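You operate a simulated robot arm through the tools that you are given. There is no shell and no other tool. Be economical: measure what you need, move in short steps, check, and stop when the job is done.

You are at the controls of a simulated robot arm. One attempt, no reset.

JOB
Put a blue cap on one end of the tube in the cap press, then curl its other end.
Fine: clamp it for the cap and free it after; in the curler shut the guard, clamp it, switch on, START, wait till RUN goes out, switch off.

The check looks at the end state, three seconds after you hand in, the way a careful person would. Anything else that was tipped, shoved, dropped, spilled or broken makes it a failure. Lids that push on must go on centred and level and be pressed home; caps that screw on are set level and turned clockwise until they are tight.

ROBOT AND FRAMES
A 7-joint arm with a two-finger parallel gripper on a trunk, on a base that drives. Base frame: it is fixed to the floor where the robot stands at the start and does not move with it; the origin is under the middle of the robot, x ahead of it, y to its left, z up; the surface under the hand at the start is at about z = 80. Readings come in cm, rad, newtons and seconds.
With the tool pointing down near the work surface it reaches from about 46 to 92 cm from the robot's upright axis, wherever it stands. Its first joint turns from -2.007 to 2.007 rad. Places, roughly: cap knob [40, 20, 90]; curler [50, -110, 90]; curler clamp [60, -90, 100]; curler guard [60, -110, 110]; curler start button [40, -120, 90]; curler switch [40, -120, 100]; left blue lever [50, 20, 100]; press clamp [60, -10, 100]; rest of the curler [50, -90, 80]; tube [450, -425, 75]. Payload 3.91 kg.
The tool frame sits at the grasp point between the pads (the TCP): z along the fingers, y along the line on which they close. The tips reach 3 cm beyond it. The gripper opens to 11 cm. The fingers are 2 cm wide and 1 cm thick; the gripper's body (4.8 by 11.2 cm) begins 5.5 cm behind the TCP.
Orientation is that of the tool frame in the base frame, as a unit quaternion [x, y, z, w]. With the fingers straight down and closing along the base's y, the tool's x points along the base's -x, its y along +y and its z along -z.

CONTROLS
- The arm moves only by the tool send_rows. Its argument "increments" is a list of rows, each an object of numbers (a shift or turn left out is 0, a gripper value left out holds the last): "tx", "ty", "tz": the shift along the tool's x, y, z in units of 250 mm (1.0 is 250 mm); "rx", "ry", "rz": the turn, a rotation vector about the tool's x, y, z in units of 90 degrees (1.0 is 90 degrees). In form: [{"tx": .., "ty": .., "tz": .., "rx": .., "ry": .., "rz": ..}, ...]. A call has 1 to 12 rows; each row is the pose to reach, as a shift and turn from the pose commanded when the call began, along the tool's axes at that moment. "claw" is the finger opening in cm, from 0 to 11, set as the call begins (left out, the last holds). A call with a number of a shift or a turn outside -1 to 1 is refused whole. Rows are played at 5 a second. More than 5 cm and 0.15 rad between two rows, or a gripper value outside its range, and nothing of the call is played. Where a pose cannot be reached the arm comes as near as it can. A force on the tool above 90 N (or 10 N above the force at the start of the call, whichever is more), or a blocked arm, ends the call early, and 0.2 s more pass. Each finger travels about 15.3 cm/s and halts on what it meets, pressing with about 34 N; the grip force reading is that of the motor and also rises with nothing between the fingers. The clock runs only during rows and for 0.2 s after the last one: add rows that repeat a pose to give the fingers time. It gives the time, the measured TCP pose, the force on the tool (base axes), the opening and the grip force at its end, in the units of the frame above (readings bear some noise), with the torque about the TCP (base axes, N m) and any sound that the robot's microphone picked up, and new pictures: "views" is both (left out), scene, wrist or none.
- Cameras (640 x 400 px; columns grow to the right, rows downward): "scene" is now at [22.75, 16.19, 141.34]; the picture's right is [-0.50, -0.86, 0.00], its down [-0.55, 0.32, -0.78] and it looks along [0.67, -0.39, -0.63] (base axes); focal length 232 px, centre (320, 200). "wrist" rides on the gripper at [7.2, 1.7, -10.3] in the tool frame; the picture's right is [-0.23, 0.97, 0.00], its down [-0.76, -0.18, -0.62] and it looks along [-0.61, -0.14, 0.78] (tool axes); focal length 222 px, centre (320, 200). There is no depth. A picture from a camera that has moved, and an enlarged one, comes with that camera's place and axes in the base frame and with its lens. The place of the scene camera against the robot may be out by one fixed shift of up to 1.8 cm in any direction.
- lift_body(by): slides the trunk up (or, below 0, down) by that many cm; the arm and the scene camera ride with it, the base frame stays. It gives what a move gives, with no picture.
- steer(legs): drives the robot by 1 to 6 legs, each [ahead, left, turn to the left] in cm, cm and rad, along the robot's own axes; the way and the turn of a leg run together, so that a leg with both is an arc; at most 150 cm and 3.142 rad a leg. The arm and the cameras ride along, it lands a little off, and it stops where it bumps. It gives what a move gives, and a new picture of the scene camera.
- pan_tilt(pan, tilt): turns the head with the scene camera to pan (to the left, within 1.396 rad either way) and tilt (down, from -0.506 to 1.204), counted from straight ahead of the robot. It gives what a move gives, and a new picture of the scene camera.
- enlarge(camera, box): a new picture of the part [left, top, right, bottom] of that camera's present view, enlarged. The clock stands still meanwhile.
- finish_job(): hands the job in; it is judged then, once.

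Work in short steps. Places have to be worked out from the pictures, the camera data and where the tool is seen: move nearer, look again, correct. Check each grasp and each placing, and mend what went wrong. You have 120 turns and 260 pictures in all, those below and enlarged ones among them. Open the gripper and draw the arm clear of the work before you hand the job in, unless the task says otherwise.

The tools are called after "Call:" as a command line: name --argument value ..., lists and objects as JSON in quotes. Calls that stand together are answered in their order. send_rows: Moves the arm, as the interface text tells. Its arguments: {"type":"object","properties":{"increments":{"type":"array"},"claw":{"type":"number"},"views":{"type":"string","enum":["both","scene","wrist","none"]}},"required":["increments"]} The other tools are called the same way: lift_body (by) slides the trunk up or down; steer (legs) drives the base; pan_tilt (pan, tilt) turns the head that bears the scene camera; enlarge (camera, box) takes an enlarged picture of a part of a camera's view; finish_job () hands the job in.

At the start:

```text
clock: 0.0
ee_pos: [56.57, -35.21, 123.93]
tcp_rot: [0.0, 1.0, 0.0, 0.0]
wrist_force: [-0.1, 0.1, -0.4]
wrist_torque: [-0.01, -0.03, -0.02]
gripper_width: 10.99
gripper_force: 0.2
trunk travel left (down, up): [-75.0, 24.0]
robot x, y, heading: [-0.33, 0.18, -0.003]
head pan, tilt: [-0.527, 0.684]
```

scene: 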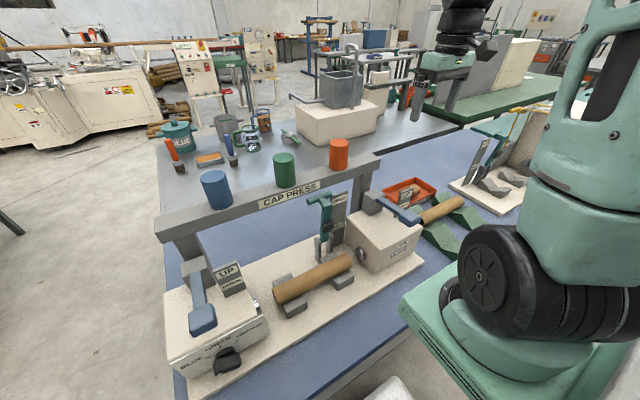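
wrist: 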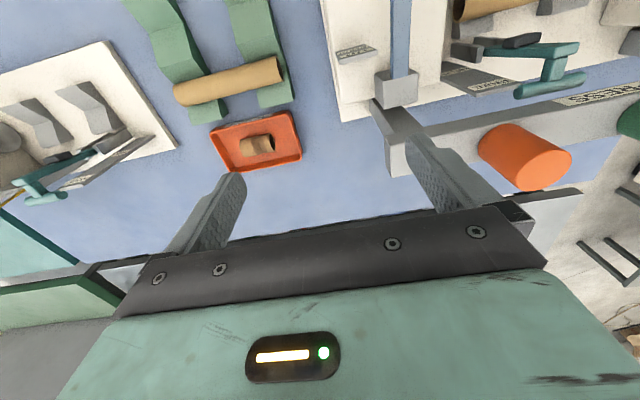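

The scene shows the cap press with a tube lying in it; I'll enlarge parts to read labels first.

Call:
enlarge --camera "scene" --box '[150, 160, 350, 390]'

Call:
enlarge --camera "scene" --box '[290, 120, 540, 280]'

Call:
pan_tilt --pan -1.2 --tilt 0.6

```text
1.74 times, centred on (250, 275) of scene
camera zoom: at [22.75, 16.19, 141.34], right [-0.5, -0.86, 0.0], down [-0.55, 0.32, -0.78], along [0.67, -0.39, -0.63], focal length 404 px, centre (442, 70)
```

zoom: 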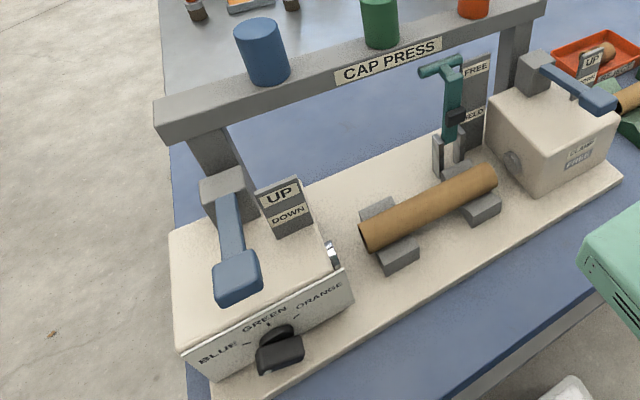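

```text
2.50 times, centred on (415, 200) of scene
camera zoom: at [22.75, 16.19, 141.34], right [-0.5, -0.86, 0.0], down [-0.55, 0.32, -0.78], along [0.67, -0.39, -0.63], focal length 580 px, centre (82, 200)
```

zoom: 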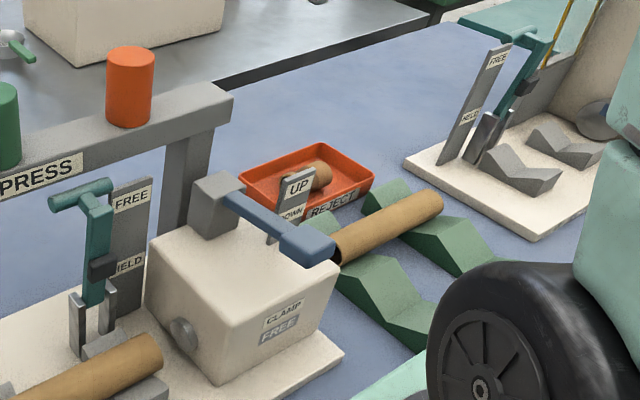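

```text
clock: 1.1
ee_pos: [56.62, -35.16, 123.89]
tcp_rot: [0.001, 1.0, 0.0, 0.001]
wrist_force: [0.2, -0.1, -0.5]
wrist_torque: [-0.01, 0.01, -0.02]
gripper_width: 11.02
gripper_force: 0.0
trunk travel left (down, up): [-75.0, 24.0]
robot x, y, heading: [-0.18, 0.05, 0.002]
head pan, tilt: [-1.201, 0.6]
camera scene: at [18.56, 12.27, 142.07], right [-0.93, -0.36, 0.0], down [-0.2, 0.53, -0.82], along [0.3, -0.77, -0.57], focal length 232 px, centre (320, 200)
```

scene: 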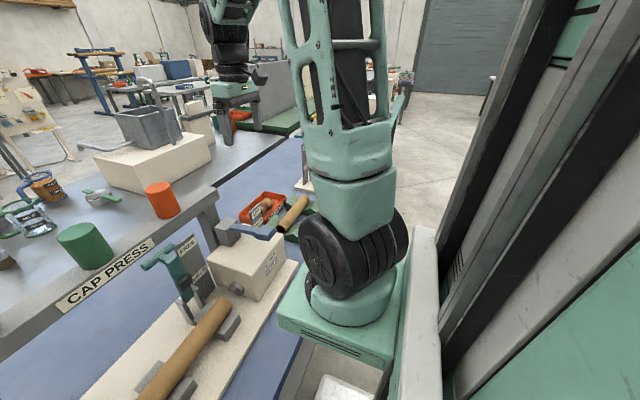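

I check the far place listed for a tube, around [450, -425, 75].

Call:
pan_tilt --pan -0.77 --tilt 0.2

Call:
enlarge --camera "scene" --box '[240, 130, 400, 230]'

```text
clock: 1.9
ee_pos: [56.63, -35.23, 123.88]
tcp_rot: [0.0, 1.0, 0.0, 0.0]
wrist_force: [-0.8, 0.1, -0.7]
wrist_torque: [-0.01, -0.01, 0.01]
gripper_width: 11.0
gripper_force: 0.0
trunk travel left (down, up): [-75.0, 24.0]
robot x, y, heading: [-0.04, -0.1, -0.003]
head pan, tilt: [-0.77, 0.201]
camera scene: at [22.04, 14.01, 145.74], right [-0.7, -0.72, 0.0], down [-0.14, 0.14, -0.98], along [0.7, -0.68, -0.2], focal length 232 px, centre (320, 200)
```

scene: 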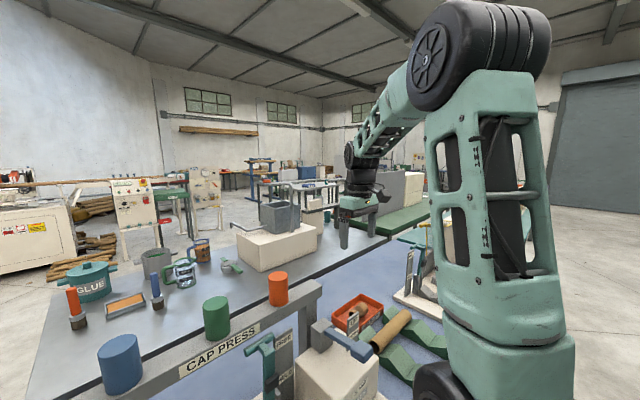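

```text
4.00 times, centred on (320, 180) of scene
camera zoom: at [22.04, 14.01, 145.74], right [-0.7, -0.72, 0.0], down [-0.14, 0.14, -0.98], along [0.7, -0.68, -0.2], focal length 929 px, centre (320, 280)
```

zoom: 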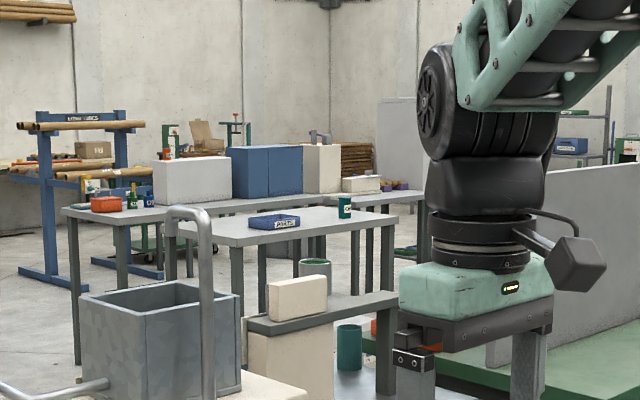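

I zoom in on exactly where that place projects.

Call:
enlarge --camera "scene" --box '[296, 162, 346, 193]'

Call:
enlarge --camera "scene" --box '[330, 230, 450, 380]'

```text
12.80 times, centred on (321, 178) of scene
camera zoom: at [22.04, 14.01, 145.74], right [-0.7, -0.72, 0.0], down [-0.14, 0.14, -0.98], along [0.7, -0.68, -0.2], focal length 2972 px, centre (307, 488)
```

zoom: 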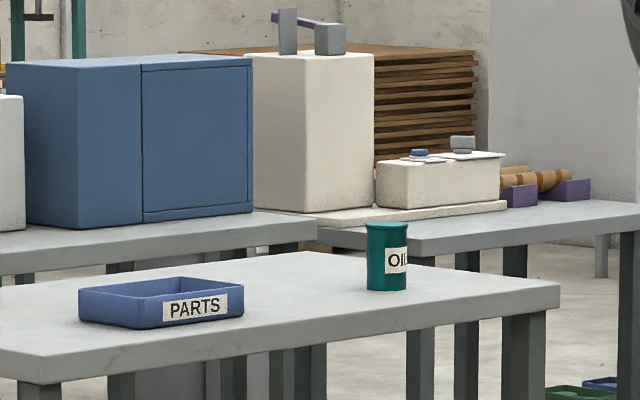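

```text
2.67 times, centred on (390, 305) of scene
camera zoom: at [22.04, 14.01, 145.74], right [-0.7, -0.72, 0.0], down [-0.14, 0.14, -0.98], along [0.7, -0.68, -0.2], focal length 619 px, centre (133, -80)
```

zoom: 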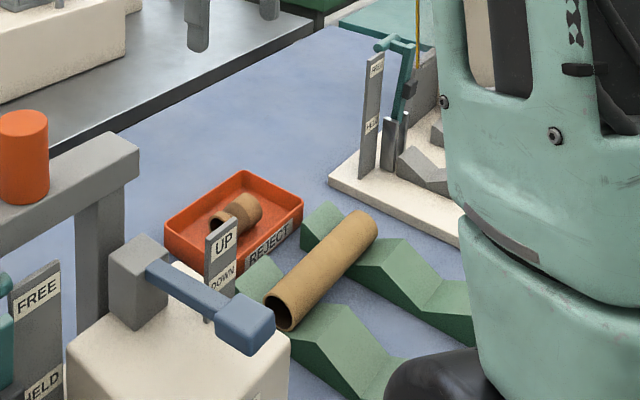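

The purple rests hold banded tubes; zooming further on them and on the surroundings.

Call:
enlarge --camera "scene" --box '[324, 166, 346, 180]'

Call:
enlarge --camera "scene" --box '[290, 150, 330, 175]'

Call:
enlarge --camera "scene" --box '[240, 145, 300, 185]'

```text
16.00 times, centred on (335, 173) of scene
camera zoom: at [22.04, 14.01, 145.74], right [-0.7, -0.72, 0.0], down [-0.14, 0.14, -0.98], along [0.7, -0.68, -0.2], focal length 3715 px, centre (80, 632)
```

zoom: 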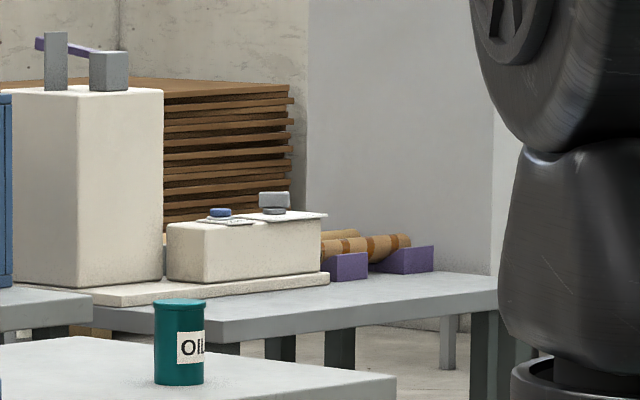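

```text
16.00 times, centred on (310, 162) of scene
camera zoom: at [22.04, 14.01, 145.74], right [-0.7, -0.72, 0.0], down [-0.14, 0.14, -0.98], along [0.7, -0.68, -0.2], focal length 3715 px, centre (480, 800)
```

zoom: 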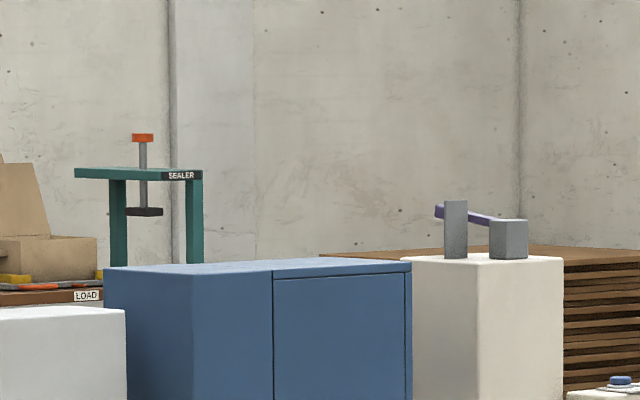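

```text
10.00 times, centred on (270, 165) of scene
camera zoom: at [22.04, 14.01, 145.74], right [-0.7, -0.72, 0.0], down [-0.14, 0.14, -0.98], along [0.7, -0.68, -0.2], focal length 2322 px, centre (820, 550)
```

zoom: 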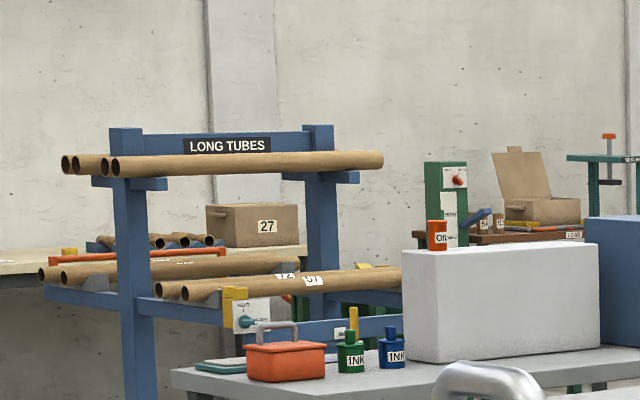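

The workshop holds other stations, but the job's tube is the one lying in the cap press right here. Now I look closely at the press.

Call:
pan_tilt --pan -0.1 --tilt 1.0

Call:
enlarge --camera "scene" --box '[160, 180, 480, 380]'

```text
clock: 3.1
ee_pos: [56.66, -35.26, 123.86]
tcp_rot: [-0.001, 1.0, 0.001, 0.0]
wrist_force: [-0.4, 0.1, 0.4]
wrist_torque: [-0.02, 0.01, 0.0]
gripper_width: 11.0
gripper_force: 0.1
trunk travel left (down, up): [-75.0, 24.0]
robot x, y, heading: [-0.05, 0.03, -0.005]
head pan, tilt: [-0.099, 1.0]
camera scene: at [22.29, 19.81, 138.88], right [-0.1, -0.99, 0.0], down [-0.84, 0.08, -0.54], along [0.54, -0.05, -0.84], focal length 232 px, centre (320, 200)
```

scene: 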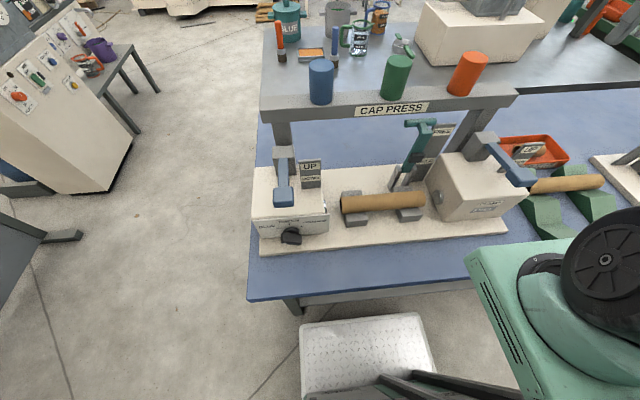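

```text
2.00 times, centred on (320, 280) of scene
camera zoom: at [22.29, 19.81, 138.88], right [-0.1, -0.99, 0.0], down [-0.84, 0.08, -0.54], along [0.54, -0.05, -0.84], focal length 464 px, centre (320, 40)
```

zoom: 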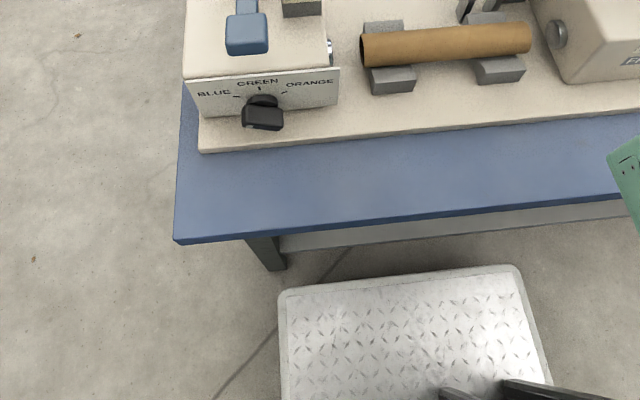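

Zoom in on the press elements.

Call:
enlarge --camera "scene" --box '[240, 140, 352, 260]'

Call:
enlarge --camera "scene" --box '[330, 100, 550, 240]'

```text
3.33 times, centred on (296, 200) of scene
camera zoom: at [22.29, 19.81, 138.88], right [-0.1, -0.99, 0.0], down [-0.84, 0.08, -0.54], along [0.54, -0.05, -0.84], focal length 774 px, centre (400, 200)
```

zoom: 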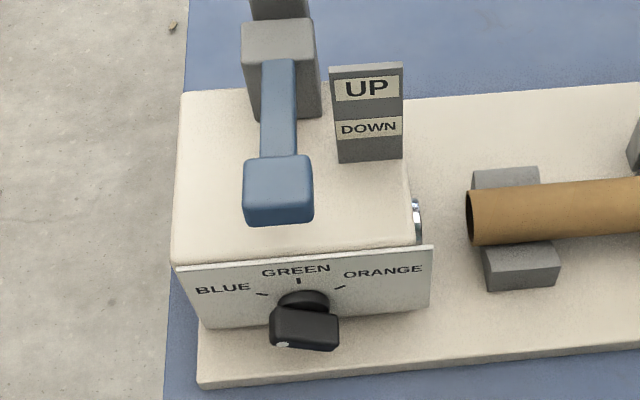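

```text
2.86 times, centred on (440, 170) of scene
camera zoom: at [22.29, 19.81, 138.88], right [-0.1, -0.99, 0.0], down [-0.84, 0.08, -0.54], along [0.54, -0.05, -0.84], focal length 663 px, centre (-23, 286)
```

zoom: 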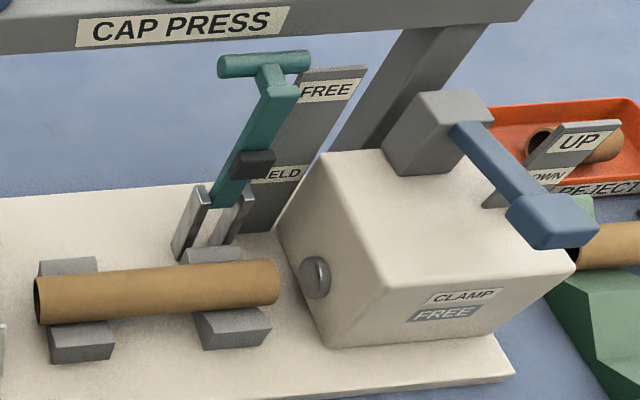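

The knob's white dot seems to point to BLUE; the press clamp is up (FREE), lever UP, tube about x≈52.5, y −10…11. I bring the hand above the press for a better wrist view.

Call:
send_rows --increments '[{"ty": 0.2}, {"ty": 0.4}, {"ty": 0.6}, {"ty": 0.8}, {"ty": 1.0}]' --views "none"

Call:
send_rows --increments '[{"ty": 0.2, "tx": 0.04}, {"ty": 0.4, "tx": 0.1}, {"ty": 0.6, "tx": 0.2}, {"ty": 0.6, "tx": 0.3}, {"ty": 0.6, "tx": 0.3}]'

```text
clock: 4.3
ee_pos: [56.54, -10.18, 123.96]
tcp_rot: [0.001, 1.0, 0.0, 0.0]
wrist_force: [0.2, 0.4, 0.4]
wrist_torque: [0.03, -0.02, -0.01]
gripper_width: 11.01
gripper_force: 0.0
trunk travel left (down, up): [-75.0, 24.0]
robot x, y, heading: [-0.28, 0.34, -0.001]
head pan, tilt: [-0.099, 1.0]
```

```text
refused: row 1 steps farther than a row can; nothing moved
```

Row was slightly too long; resend with smaller steps.

Call:
send_rows --increments '[{"ty": 0.18, "tx": 0.05}, {"ty": 0.36, "tx": 0.1}, {"ty": 0.5, "tx": 0.2}, {"ty": 0.6, "tx": 0.3}, {"ty": 0.6, "tx": 0.3}]'

```text
clock: 5.5
ee_pos: [48.82, 4.98, 124.04]
tcp_rot: [0.001, 1.0, 0.001, 0.0]
wrist_force: [-0.4, -0.5, 0.5]
wrist_torque: [0.03, 0.01, 0.0]
gripper_width: 11.0
gripper_force: 0.1
trunk travel left (down, up): [-75.0, 24.0]
robot x, y, heading: [-0.27, 0.24, 0.001]
head pan, tilt: [-0.099, 1.0]
camera scene: at [22.29, 19.81, 138.87], right [-0.1, -1.0, 0.0], down [-0.84, 0.08, -0.54], along [0.54, -0.05, -0.84], focal length 232 px, centre (320, 200)
camera wrist: at [41.61, 6.62, 134.29], right [0.23, 0.97, 0.0], down [0.76, -0.18, 0.62], along [0.61, -0.14, -0.78], focal length 222 px, centre (320, 200)
```

scene: 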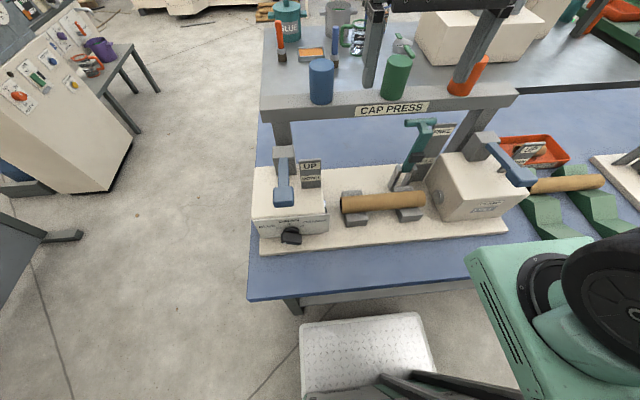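
wrist: 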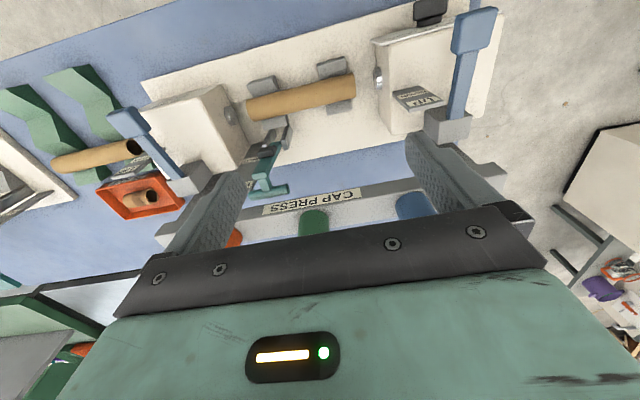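

Zoom the finger tips in the scene (to calibrate the camera shift) and the wrist view of the press.

Call:
enlarge --camera "scene" --box '[350, 0, 520, 106]'

Call:
enlarge --camera "wrist" --box '[130, 60, 370, 210]'

Call:
enlarge --camera "wrist" --box '[340, 0, 520, 160]'

```text
3.76 times, centred on (435, 53) of scene
camera zoom: at [22.29, 19.81, 138.87], right [-0.1, -1.0, 0.0], down [-0.84, 0.08, -0.54], along [0.54, -0.05, -0.84], focal length 874 px, centre (-113, 753)
```

zoom: 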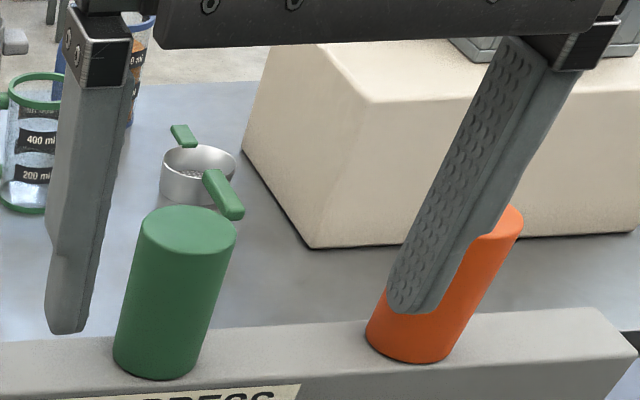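

```text
2.67 times, centred on (250, 135) of wrist
camera zoom: at [41.61, 6.62, 134.29], right [0.23, 0.97, 0.0], down [0.76, -0.18, 0.62], along [0.61, -0.14, -0.78], focal length 592 px, centre (507, 373)
```

zoom: 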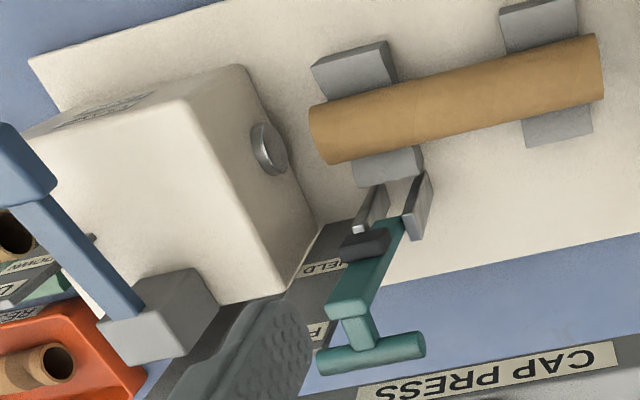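

```text
2.50 times, centred on (430, 80) of wrist
camera zoom: at [41.61, 6.62, 134.29], right [0.23, 0.97, 0.0], down [0.76, -0.18, 0.62], along [0.61, -0.14, -0.78], focal length 555 px, centre (45, 500)
```

zoom: 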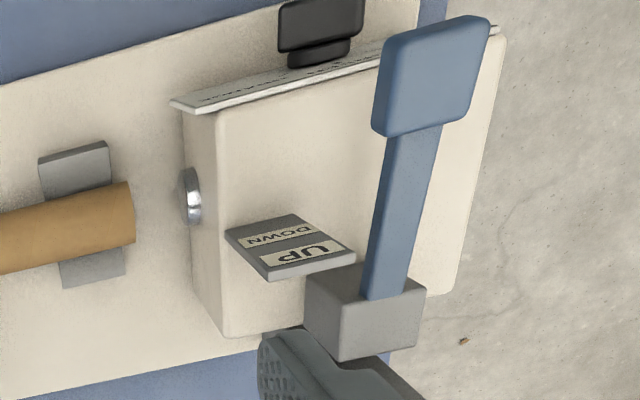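

Triangulated: tube axis x≈52.2, y −9.8…10.7; T-handle of clamp ≈(59.7,−5.6,107), left lever handle ≈(47,24.3,101.7), pivot (59.4,24.4,98). I back the base 20 cm for better reach and a more frontal view.

Call:
steer --legs '[[-20, 0, 0]]'

Call:
pan_tilt --pan 0.1 --tilt 0.75

Call:
enlarge --camera "scene" --box '[260, 160, 420, 260]'

```text
clock: 7.1
ee_pos: [28.83, 5.0, 124.01]
tcp_rot: [0.0, 1.0, -0.001, 0.0]
wrist_force: [-0.7, 0.7, 0.1]
wrist_torque: [-0.02, -0.01, -0.04]
gripper_width: 10.99
gripper_force: 0.0
trunk travel left (down, up): [-75.0, 24.0]
robot x, y, heading: [-19.67, 0.15, 0.003]
head pan, tilt: [-0.099, 1.0]
camera scene: at [2.33, 19.82, 138.87], right [-0.1, -1.0, 0.0], down [-0.84, 0.08, -0.54], along [0.54, -0.05, -0.84], focal length 232 px, centre (320, 200)
```

scene: 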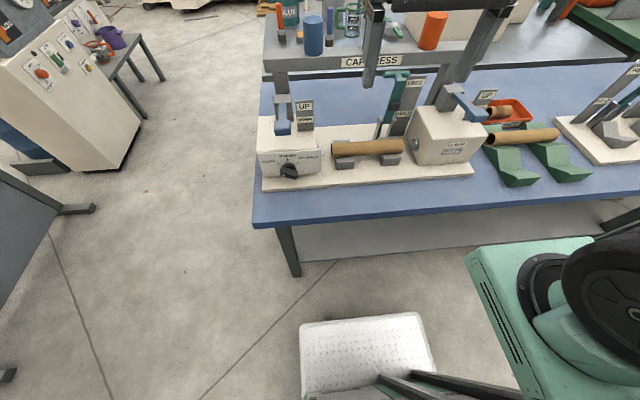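

```text
clock: 7.8
ee_pos: [28.96, 4.84, 123.97]
tcp_rot: [0.0, 1.0, 0.0, 0.0]
wrist_force: [0.4, 1.2, -0.6]
wrist_torque: [0.0, 0.01, -0.01]
gripper_width: 11.0
gripper_force: 0.0
trunk travel left (down, up): [-75.0, 24.0]
robot x, y, heading: [-19.45, -0.44, -0.001]
head pan, tilt: [0.099, 0.75]
camera scene: at [3.63, 21.33, 140.78], right [0.1, -0.99, 0.0], down [-0.68, -0.07, -0.73], along [0.73, 0.07, -0.68], focal length 232 px, centre (320, 200)
```

scene: 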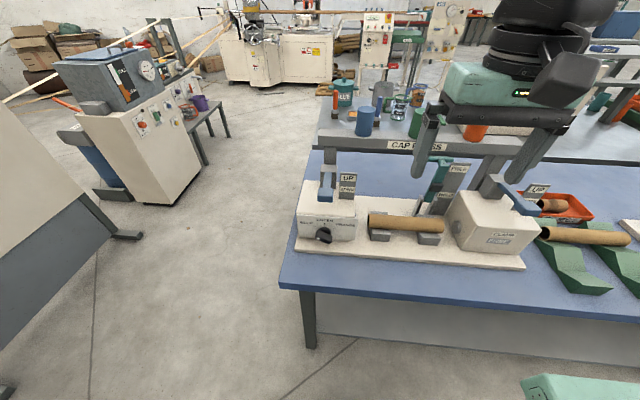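

```text
4.00 times, centred on (340, 210) of scene
camera zoom: at [3.63, 21.33, 140.78], right [0.1, -0.99, 0.0], down [-0.68, -0.07, -0.73], along [0.73, 0.07, -0.68], focal length 929 px, centre (240, 160)
```

zoom: 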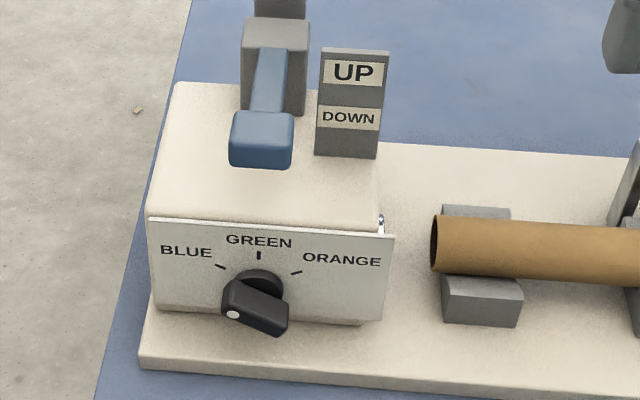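

Knob's dot points to BLUE — good. I need a precise look at the clamp handle versus the overhead bar before touching it.

Call:
enlarge --camera "scene" --box '[360, 120, 520, 240]'

Call:
enlarge --camera "wrist" --box '[160, 80, 400, 230]'

```text
3.33 times, centred on (440, 180) of scene
camera zoom: at [3.63, 21.33, 140.78], right [0.1, -0.99, 0.0], down [-0.68, -0.07, -0.73], along [0.73, 0.07, -0.68], focal length 774 px, centre (-80, 267)
```

zoom: 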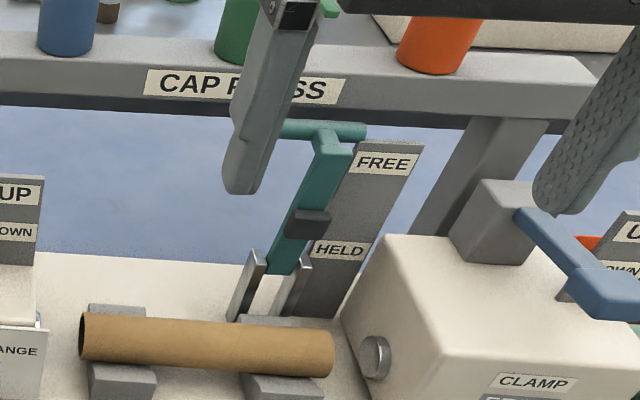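

```text
2.67 times, centred on (280, 155) of wrist
camera zoom: at [21.69, 6.62, 134.3], right [0.23, 0.97, 0.0], down [0.76, -0.18, 0.62], along [0.61, -0.14, -0.78], focal length 592 px, centre (427, 320)
```

zoom: 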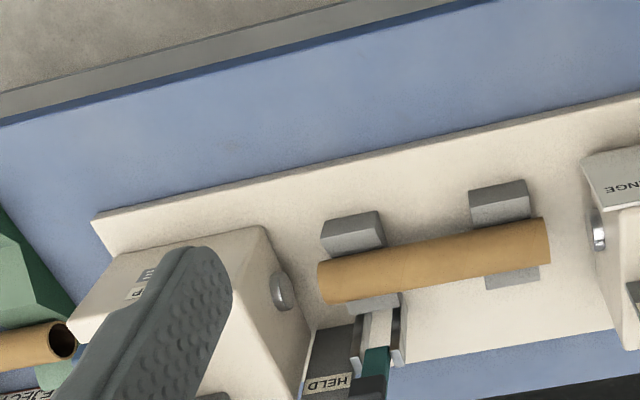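

Refined (camera shift ≈ −1.7 cm in z): T-handle ≈(62.5,−7.5,102.5), just under the bar, so I'll grip the lever stem from the front with the tool pitched 45° forward. Go to a standoff and look.

Call:
send_rows --increments '[{"tx": -0.11, "ty": -0.085, "tz": 0.11, "ry": -0.083}, {"tx": -0.22, "ty": -0.17, "tz": 0.22, "ry": -0.167}, {"tx": -0.33, "ty": -0.255, "tz": 0.33, "ry": -0.25}, {"tx": -0.44, "ty": -0.34, "tz": 0.44, "ry": -0.333}, {"tx": -0.55, "ty": -0.425, "tz": 0.55, "ry": -0.417}, {"tx": -0.66, "ty": -0.51, "tz": 0.66, "ry": -0.5}, {"tx": -0.66, "ty": -0.51, "tz": 0.66, "ry": -0.5}]' --claw 5

Call:
enlarge --camera "wrist" --box '[200, 20, 440, 170]'

Call:
enlarge --camera "scene" --box '[360, 130, 520, 250]'

```text
clock: 9.4
ee_pos: [45.39, -8.1, 107.47]
tcp_rot: [0.015, 0.925, 0.0, 0.38]
wrist_force: [0.8, 1.6, 0.8]
wrist_torque: [-0.09, 0.04, -0.04]
gripper_width: 4.99
gripper_force: 0.0
out of reach, approached as far as the arm can: row 5
trunk travel left (down, up): [-75.0, 24.0]
robot x, y, heading: [-19.77, 0.13, 0.0]
head pan, tilt: [0.099, 0.75]
camera scene: at [3.63, 21.32, 140.79], right [0.1, -0.99, 0.0], down [-0.68, -0.07, -0.73], along [0.73, 0.07, -0.68], focal length 232 px, centre (320, 200)
camera wrist: at [33.11, -6.04, 109.69], right [0.19, 0.97, 0.17], down [0.1, -0.19, 0.98], along [0.98, -0.17, -0.13], focal length 222 px, centre (320, 200)
```

scene: 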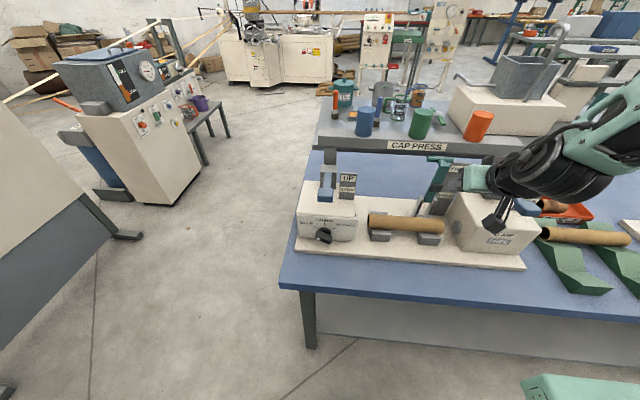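
wrist: 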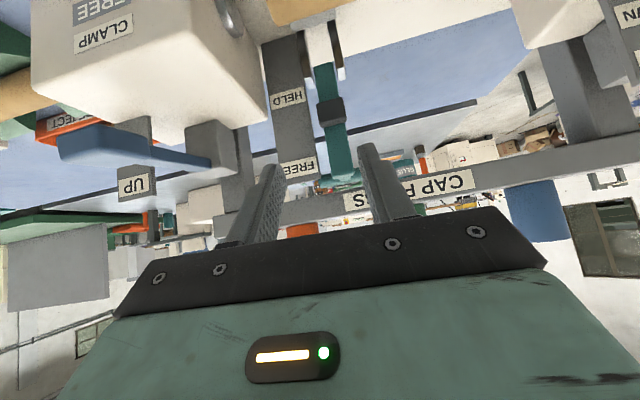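

```text
2.67 times, centred on (320, 95) of wrist
camera zoom: at [33.11, -6.04, 109.69], right [0.19, 0.97, 0.17], down [0.1, -0.19, 0.98], along [0.98, -0.17, -0.13], focal length 592 px, centre (320, 480)
```

zoom: 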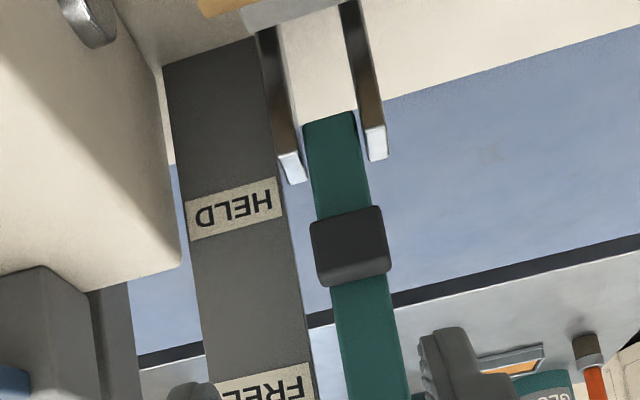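

```text
3.33 times, centred on (440, 190) of scene
camera zoom: at [3.63, 21.32, 140.79], right [0.1, -0.99, 0.0], down [-0.68, -0.07, -0.73], along [0.73, 0.07, -0.68], focal length 774 px, centre (-80, 233)
```

zoom: 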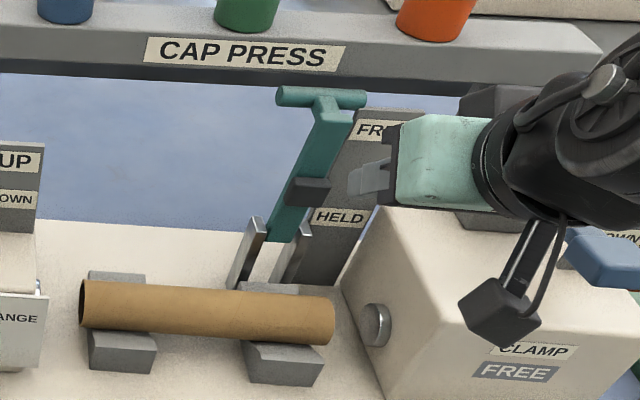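

Wrist view shows the lever at y≈−7.3, pad z≈95, T at z≈103.5. I advance along the tool axis to a closer standoff.

Call:
send_rows --increments '[{"tx": -0.19, "ty": 0.02}, {"tx": -0.19, "ty": 0.02, "tz": 0.15}, {"tx": -0.19, "ty": 0.02, "tz": 0.3}, {"tx": -0.19, "ty": 0.02, "tz": 0.36}, {"tx": -0.19, "ty": 0.02, "tz": 0.36}]'

Call:
enlarge --camera "wrist" --box '[220, 20, 430, 220]'

```text
clock: 10.6
ee_pos: [55.24, -7.34, 104.65]
tcp_rot: [0.0, 0.924, 0.0, 0.383]
wrist_force: [-0.3, -0.5, -0.3]
wrist_torque: [0.0, 0.01, -0.01]
gripper_width: 5.01
gripper_force: 0.2
trunk travel left (down, up): [-75.0, 24.0]
robot x, y, heading: [-20.05, -0.18, 0.002]
head pan, tilt: [0.099, 0.75]
camera scene: at [3.63, 21.34, 140.78], right [0.1, -0.99, 0.0], down [-0.68, -0.07, -0.73], along [0.73, 0.07, -0.68], focal length 232 px, centre (320, 200)
camera wrist: at [42.81, -5.65, 106.78], right [0.16, 0.97, 0.16], down [0.1, -0.18, 0.98], along [0.98, -0.14, -0.12], focal length 222 px, centre (320, 200)
```

scene: 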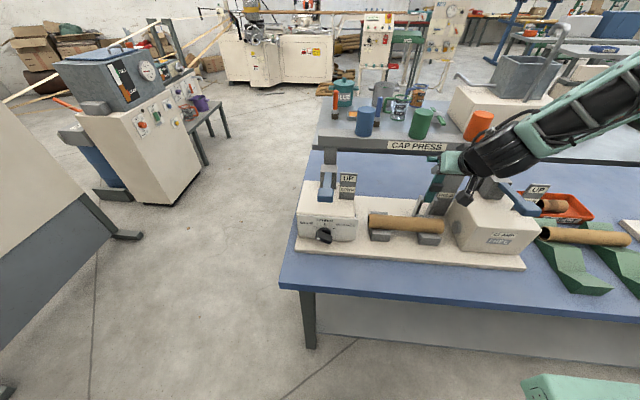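
wrist: 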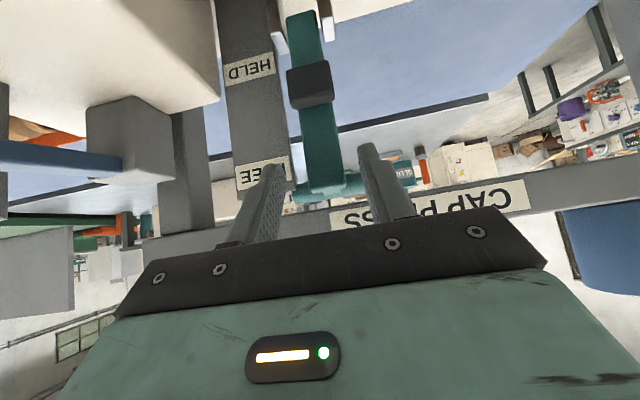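

```text
2.00 times, centred on (325, 120) of wrist
camera zoom: at [42.81, -5.65, 106.78], right [0.16, 0.97, 0.16], down [0.1, -0.18, 0.98], along [0.98, -0.14, -0.12], focal length 444 px, centre (310, 360)
```

zoom: 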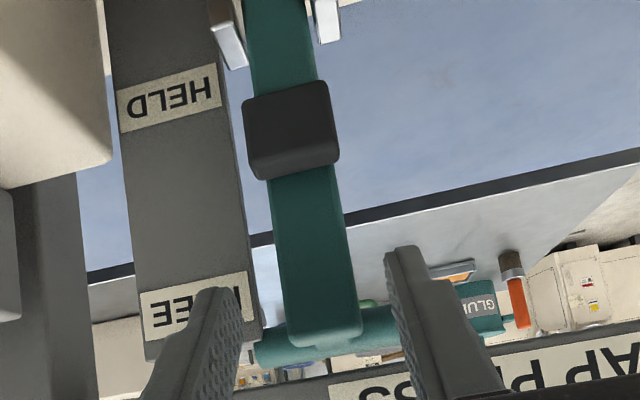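

Fingers straddle the lever well. I advance ~7.8 cm along the tool and close on the stem.

Call:
send_rows --increments '[{"tz": 0.12, "tx": 0.01}, {"tz": 0.22, "tx": 0.015}, {"tz": 0.31, "tx": 0.015}, {"tz": 0.31, "tx": 0.015}]' --views "both"

Call:
enlarge --camera "wrist" --box '[220, 20, 430, 220]'

```text
clock: 11.6
ee_pos: [60.19, -7.32, 99.03]
tcp_rot: [-0.001, 0.923, 0.001, 0.384]
wrist_force: [-40.7, -4.6, 36.0]
wrist_torque: [0.34, -1.15, 0.2]
gripper_width: 5.0
gripper_force: 0.0
trunk travel left (down, up): [-75.0, 24.0]
robot x, y, heading: [-19.79, -0.27, -0.002]
head pan, tilt: [0.099, 0.75]
camera scene: at [3.22, 21.31, 140.91], right [0.1, -0.99, 0.0], down [-0.68, -0.07, -0.73], along [0.73, 0.07, -0.68], focal length 232 px, centre (320, 200)
camera wrist: at [47.74, -5.67, 101.22], right [0.16, 0.97, 0.16], down [0.09, -0.18, 0.98], along [0.98, -0.14, -0.12], focal length 222 px, centre (320, 200)
```

scene: 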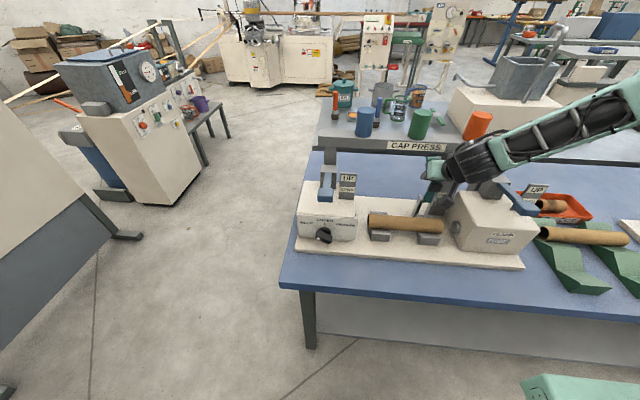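
wrist: 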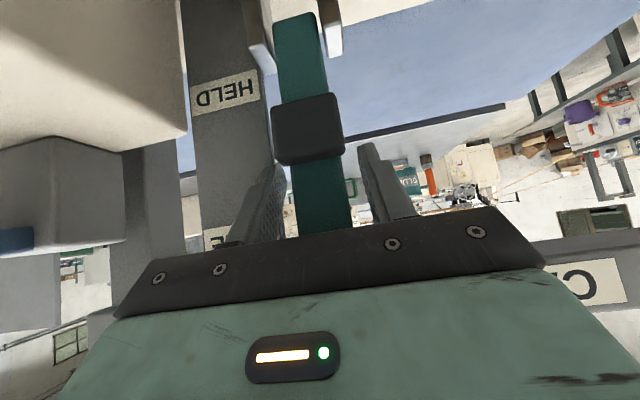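

```text
2.00 times, centred on (325, 120) of wrist
camera zoom: at [47.74, -5.67, 101.22], right [0.16, 0.97, 0.16], down [0.09, -0.18, 0.98], along [0.98, -0.14, -0.12], focal length 444 px, centre (310, 360)
```

zoom: 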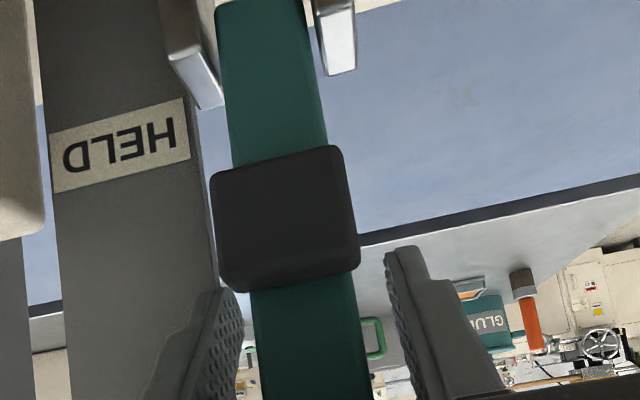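

The palm's upper edge met the T-bar (force 54 N); so the stem is nearer than thought. I back off ~1.5 cm and close on the stem.

Call:
send_rows --increments '[{"tz": -0.06}, {"tz": -0.06}]' --views "none"

Call:
send_rows --increments '[{}, {}, {}]' --claw 0 --views "wrist"

```text
clock: 12.2
ee_pos: [59.47, -7.36, 99.81]
tcp_rot: [0.001, 0.924, 0.0, 0.382]
wrist_force: [1.1, -0.7, 0.3]
wrist_torque: [-0.01, 0.0, 0.01]
gripper_width: 5.01
gripper_force: 0.0
trunk travel left (down, up): [-75.0, 24.0]
robot x, y, heading: [-20.15, -0.16, -0.0]
head pan, tilt: [0.099, 0.75]
```

```text
clock: 13.0
ee_pos: [59.38, -7.11, 99.64]
tcp_rot: [-0.001, 0.924, 0.001, 0.383]
wrist_force: [4.5, 14.9, -5.9]
wrist_torque: [-0.5, -0.46, -0.39]
gripper_width: 2.56
gripper_force: 44.8
trunk travel left (down, up): [-75.0, 24.0]
robot x, y, heading: [-20.14, 0.06, -0.003]
head pan, tilt: [0.099, 0.75]
camera wrist: at [47.0, -5.48, 101.88], right [0.16, 0.97, 0.16], down [0.1, -0.18, 0.98], along [0.98, -0.14, -0.12], focal length 222 px, centre (320, 200)
```

wrist: 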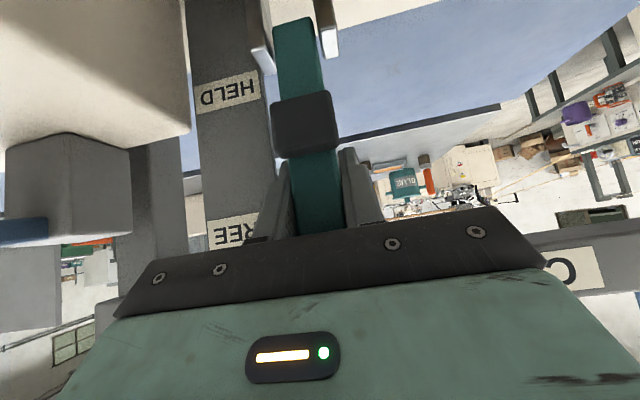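

Gripped the stem (2.56 cm). I start pulling it over on an arc toward the robot, gently.

Call:
send_rows --increments '[{"tx": 0.026, "tz": -0.023, "ty": 0.008}, {"tx": 0.052, "tz": -0.043, "ty": 0.008}, {"tx": 0.08, "tz": -0.061, "ty": 0.008}, {"tx": 0.11, "tz": -0.078, "ty": 0.008}]' --views "wrist"

```text
clock: 14.0
ee_pos: [55.94, -7.13, 99.08]
tcp_rot: [0.0, 0.924, 0.0, 0.382]
wrist_force: [15.8, 3.3, -9.0]
wrist_torque: [0.59, -1.15, 0.19]
gripper_width: 2.61
gripper_force: 45.0
trunk travel left (down, up): [-75.0, 24.0]
robot x, y, heading: [-20.09, 0.01, 0.001]
head pan, tilt: [0.099, 0.75]
camera wrist: at [43.59, -5.43, 101.36], right [0.16, 0.97, 0.16], down [0.1, -0.18, 0.98], along [0.98, -0.14, -0.13], focal length 222 px, centre (320, 200)
```

wrist: 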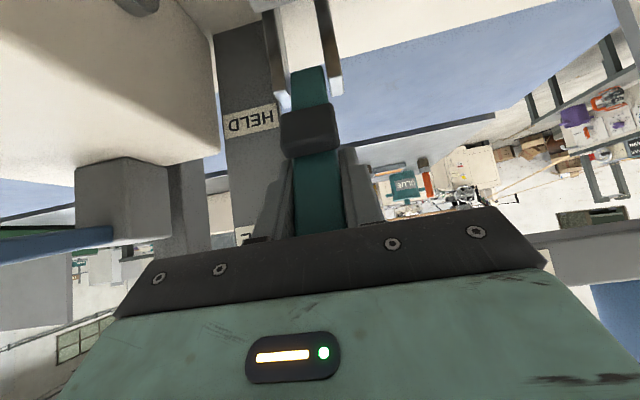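

The lever follows. Continue the arc.

Call:
send_rows --increments '[{"tx": 0.04, "tz": -0.014}, {"tx": 0.08, "tz": -0.026}, {"tx": 0.12, "tz": -0.032}, {"tx": 0.165, "tz": -0.035}]' --views "wrist"

```text
clock: 15.0
ee_pos: [52.47, -7.11, 97.24]
tcp_rot: [0.0, 0.923, -0.001, 0.386]
wrist_force: [20.4, 10.2, 20.7]
wrist_torque: [-0.85, -2.9, -1.3]
gripper_width: 2.58
gripper_force: 45.4
trunk travel left (down, up): [-75.0, 24.0]
robot x, y, heading: [-19.89, -0.24, 0.001]
head pan, tilt: [0.099, 0.75]
camera wrist: at [40.15, -5.45, 99.17], right [0.16, 0.97, 0.16], down [0.09, -0.18, 0.98], along [0.98, -0.14, -0.12], focal length 222 px, centre (320, 200)
```

wrist: 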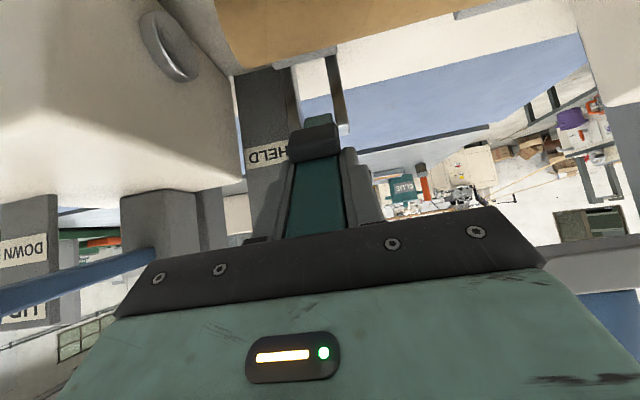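

Turning torque builds up as the stem rotates in the grip. I open slightly to see whether the lever stays where it is.

Call:
send_rows --increments '[{}, {}]' --claw 5 --views "both"

```text
clock: 15.6
ee_pos: [52.24, -7.26, 96.62]
tcp_rot: [0.001, 0.924, 0.0, 0.382]
wrist_force: [-0.4, 0.2, -0.7]
wrist_torque: [0.08, -0.05, -0.01]
gripper_width: 5.04
gripper_force: 0.3
trunk travel left (down, up): [-75.0, 24.0]
robot x, y, heading: [-19.83, -0.01, 0.002]
head pan, tilt: [0.099, 0.75]
camera scene: at [3.62, 21.32, 140.77], right [0.1, -0.99, 0.0], down [-0.68, -0.07, -0.73], along [0.73, 0.07, -0.68], focal length 232 px, centre (320, 200)
camera wrist: at [39.87, -5.58, 98.97], right [0.16, 0.97, 0.16], down [0.1, -0.18, 0.98], along [0.98, -0.14, -0.13], focal length 222 px, centre (320, 200)
```

scene: 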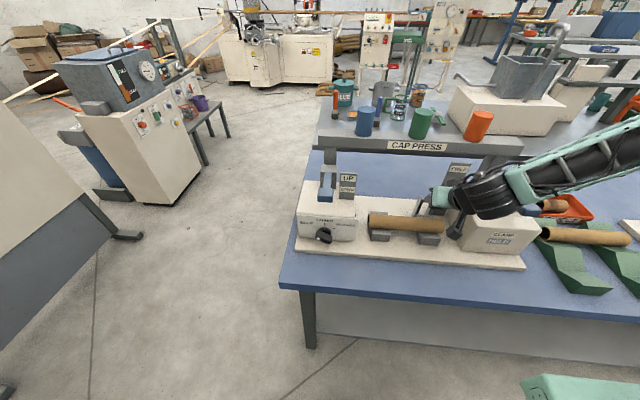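
wrist: 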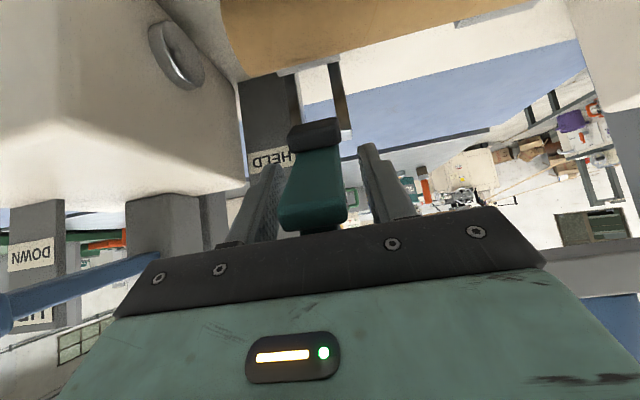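

The lever stays put. I withdraw straight back along the tool, then view the lever from a new pose.

Call:
send_rows --increments '[{"tx": 0.02, "tz": -0.05}, {"tx": 0.02, "tz": -0.2}, {"tx": 0.02, "tz": -0.38}, {"tx": -0.1, "tz": -0.5}, {"tx": -0.1, "tz": -0.5}]' --views "both"

Call:
enlarge --camera "scene" --box '[360, 130, 520, 250]'

```text
clock: 16.8
ee_pos: [45.38, -7.17, 107.43]
tcp_rot: [-0.001, 0.924, 0.001, 0.383]
wrist_force: [0.6, -0.1, 1.1]
wrist_torque: [0.02, 0.03, 0.03]
gripper_width: 5.01
gripper_force: 0.0
trunk travel left (down, up): [-75.0, 24.0]
robot x, y, heading: [-19.8, 0.02, -0.0]
head pan, tilt: [0.099, 0.75]
camera scene: at [3.65, 21.34, 140.78], right [0.1, -0.99, 0.0], down [-0.68, -0.07, -0.73], along [0.73, 0.07, -0.68], focal length 232 px, centre (320, 200)
camera wrist: at [32.97, -5.52, 109.58], right [0.16, 0.97, 0.16], down [0.1, -0.18, 0.98], along [0.98, -0.14, -0.12], focal length 222 px, centre (320, 200)
```

scene: 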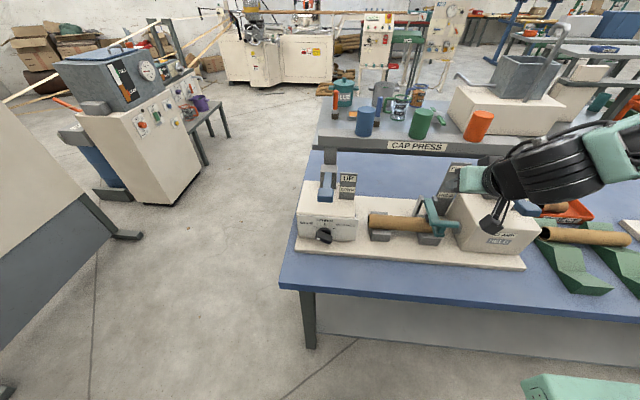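
wrist: 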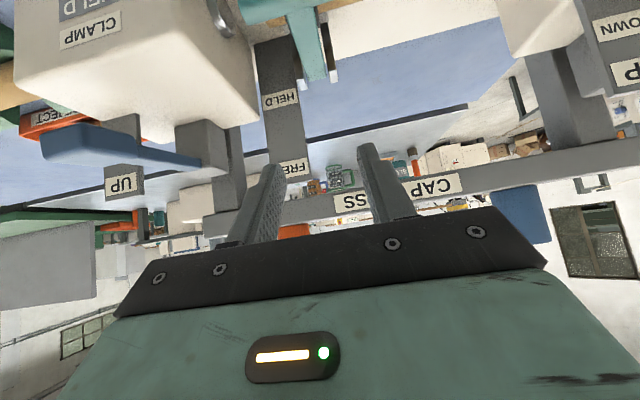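

```text
3.33 times, centred on (440, 190) of scene
camera zoom: at [3.65, 21.34, 140.78], right [0.1, -0.99, 0.0], down [-0.68, -0.07, -0.73], along [0.73, 0.07, -0.68], focal length 774 px, centre (-80, 233)
```

zoom: 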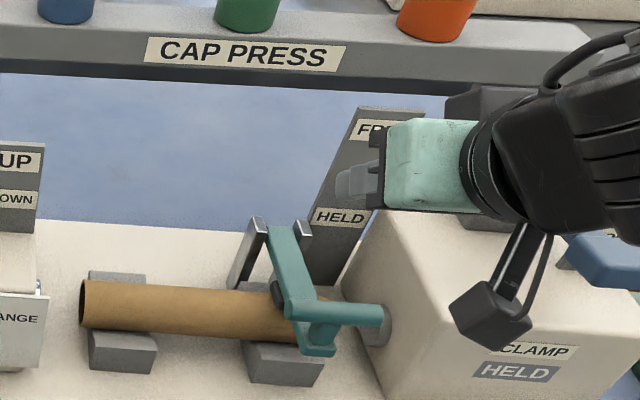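

The clamp swung home: the indicator now reads HELD. Now I go to the left lever: raise, level the tool, and look.

Call:
send_rows --increments '[{"tx": -0.043, "tz": -0.056, "ty": 0.1, "ry": 0.083}, {"tx": -0.087, "tz": -0.113, "ty": 0.22, "ry": 0.167}, {"tx": -0.13, "tz": -0.17, "ty": 0.34, "ry": 0.25}, {"tx": -0.173, "tz": -0.226, "ty": 0.46, "ry": 0.333}, {"tx": -0.217, "tz": -0.283, "ty": 0.58, "ry": 0.417}, {"tx": -0.26, "tz": -0.339, "ty": 0.7, "ry": 0.5}, {"tx": -0.26, "tz": -0.339, "ty": 0.84, "ry": 0.5}, {"tx": -0.26, "tz": -0.339, "ty": 0.84, "ry": 0.5}]' --views "wrist"

Call:
enlarge --camera "wrist" --box '[220, 20, 480, 200]'

```text
clock: 18.6
ee_pos: [43.98, 13.98, 117.87]
tcp_rot: [-0.001, 1.0, 0.0, -0.001]
wrist_force: [-0.5, 0.5, 1.0]
wrist_torque: [0.02, 0.01, -0.03]
gripper_width: 5.01
gripper_force: 0.0
trunk travel left (down, up): [-75.0, 24.0]
robot x, y, heading: [-19.65, 0.25, 0.0]
head pan, tilt: [0.099, 0.75]
camera wrist: at [36.79, 15.59, 128.24], right [0.23, 0.97, 0.0], down [0.76, -0.18, 0.62], along [0.61, -0.14, -0.78], focal length 222 px, centre (320, 200)
```

wrist: 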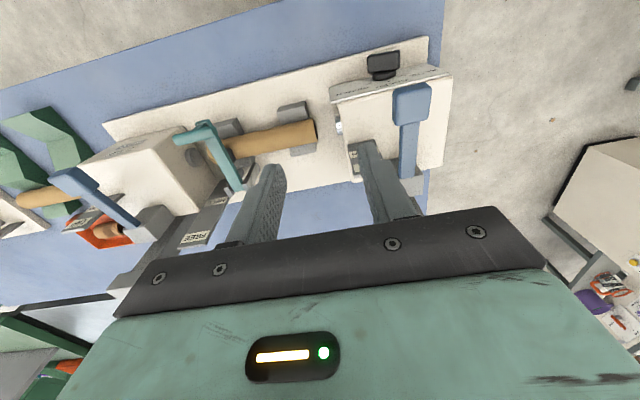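

```text
2.22 times, centred on (350, 110) of wrist
camera zoom: at [36.79, 15.59, 128.24], right [0.23, 0.97, 0.0], down [0.76, -0.18, 0.62], along [0.61, -0.14, -0.78], focal length 494 px, centre (253, 400)
```

zoom: 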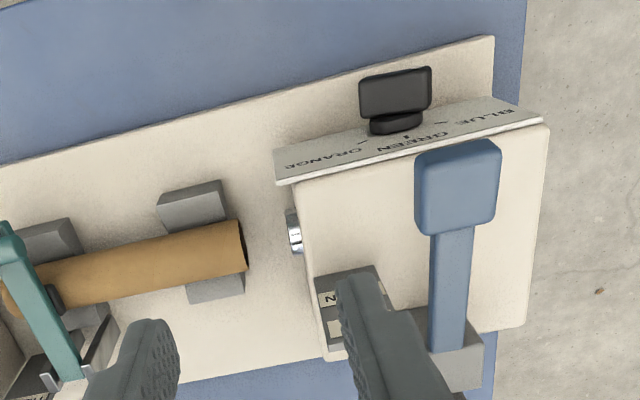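

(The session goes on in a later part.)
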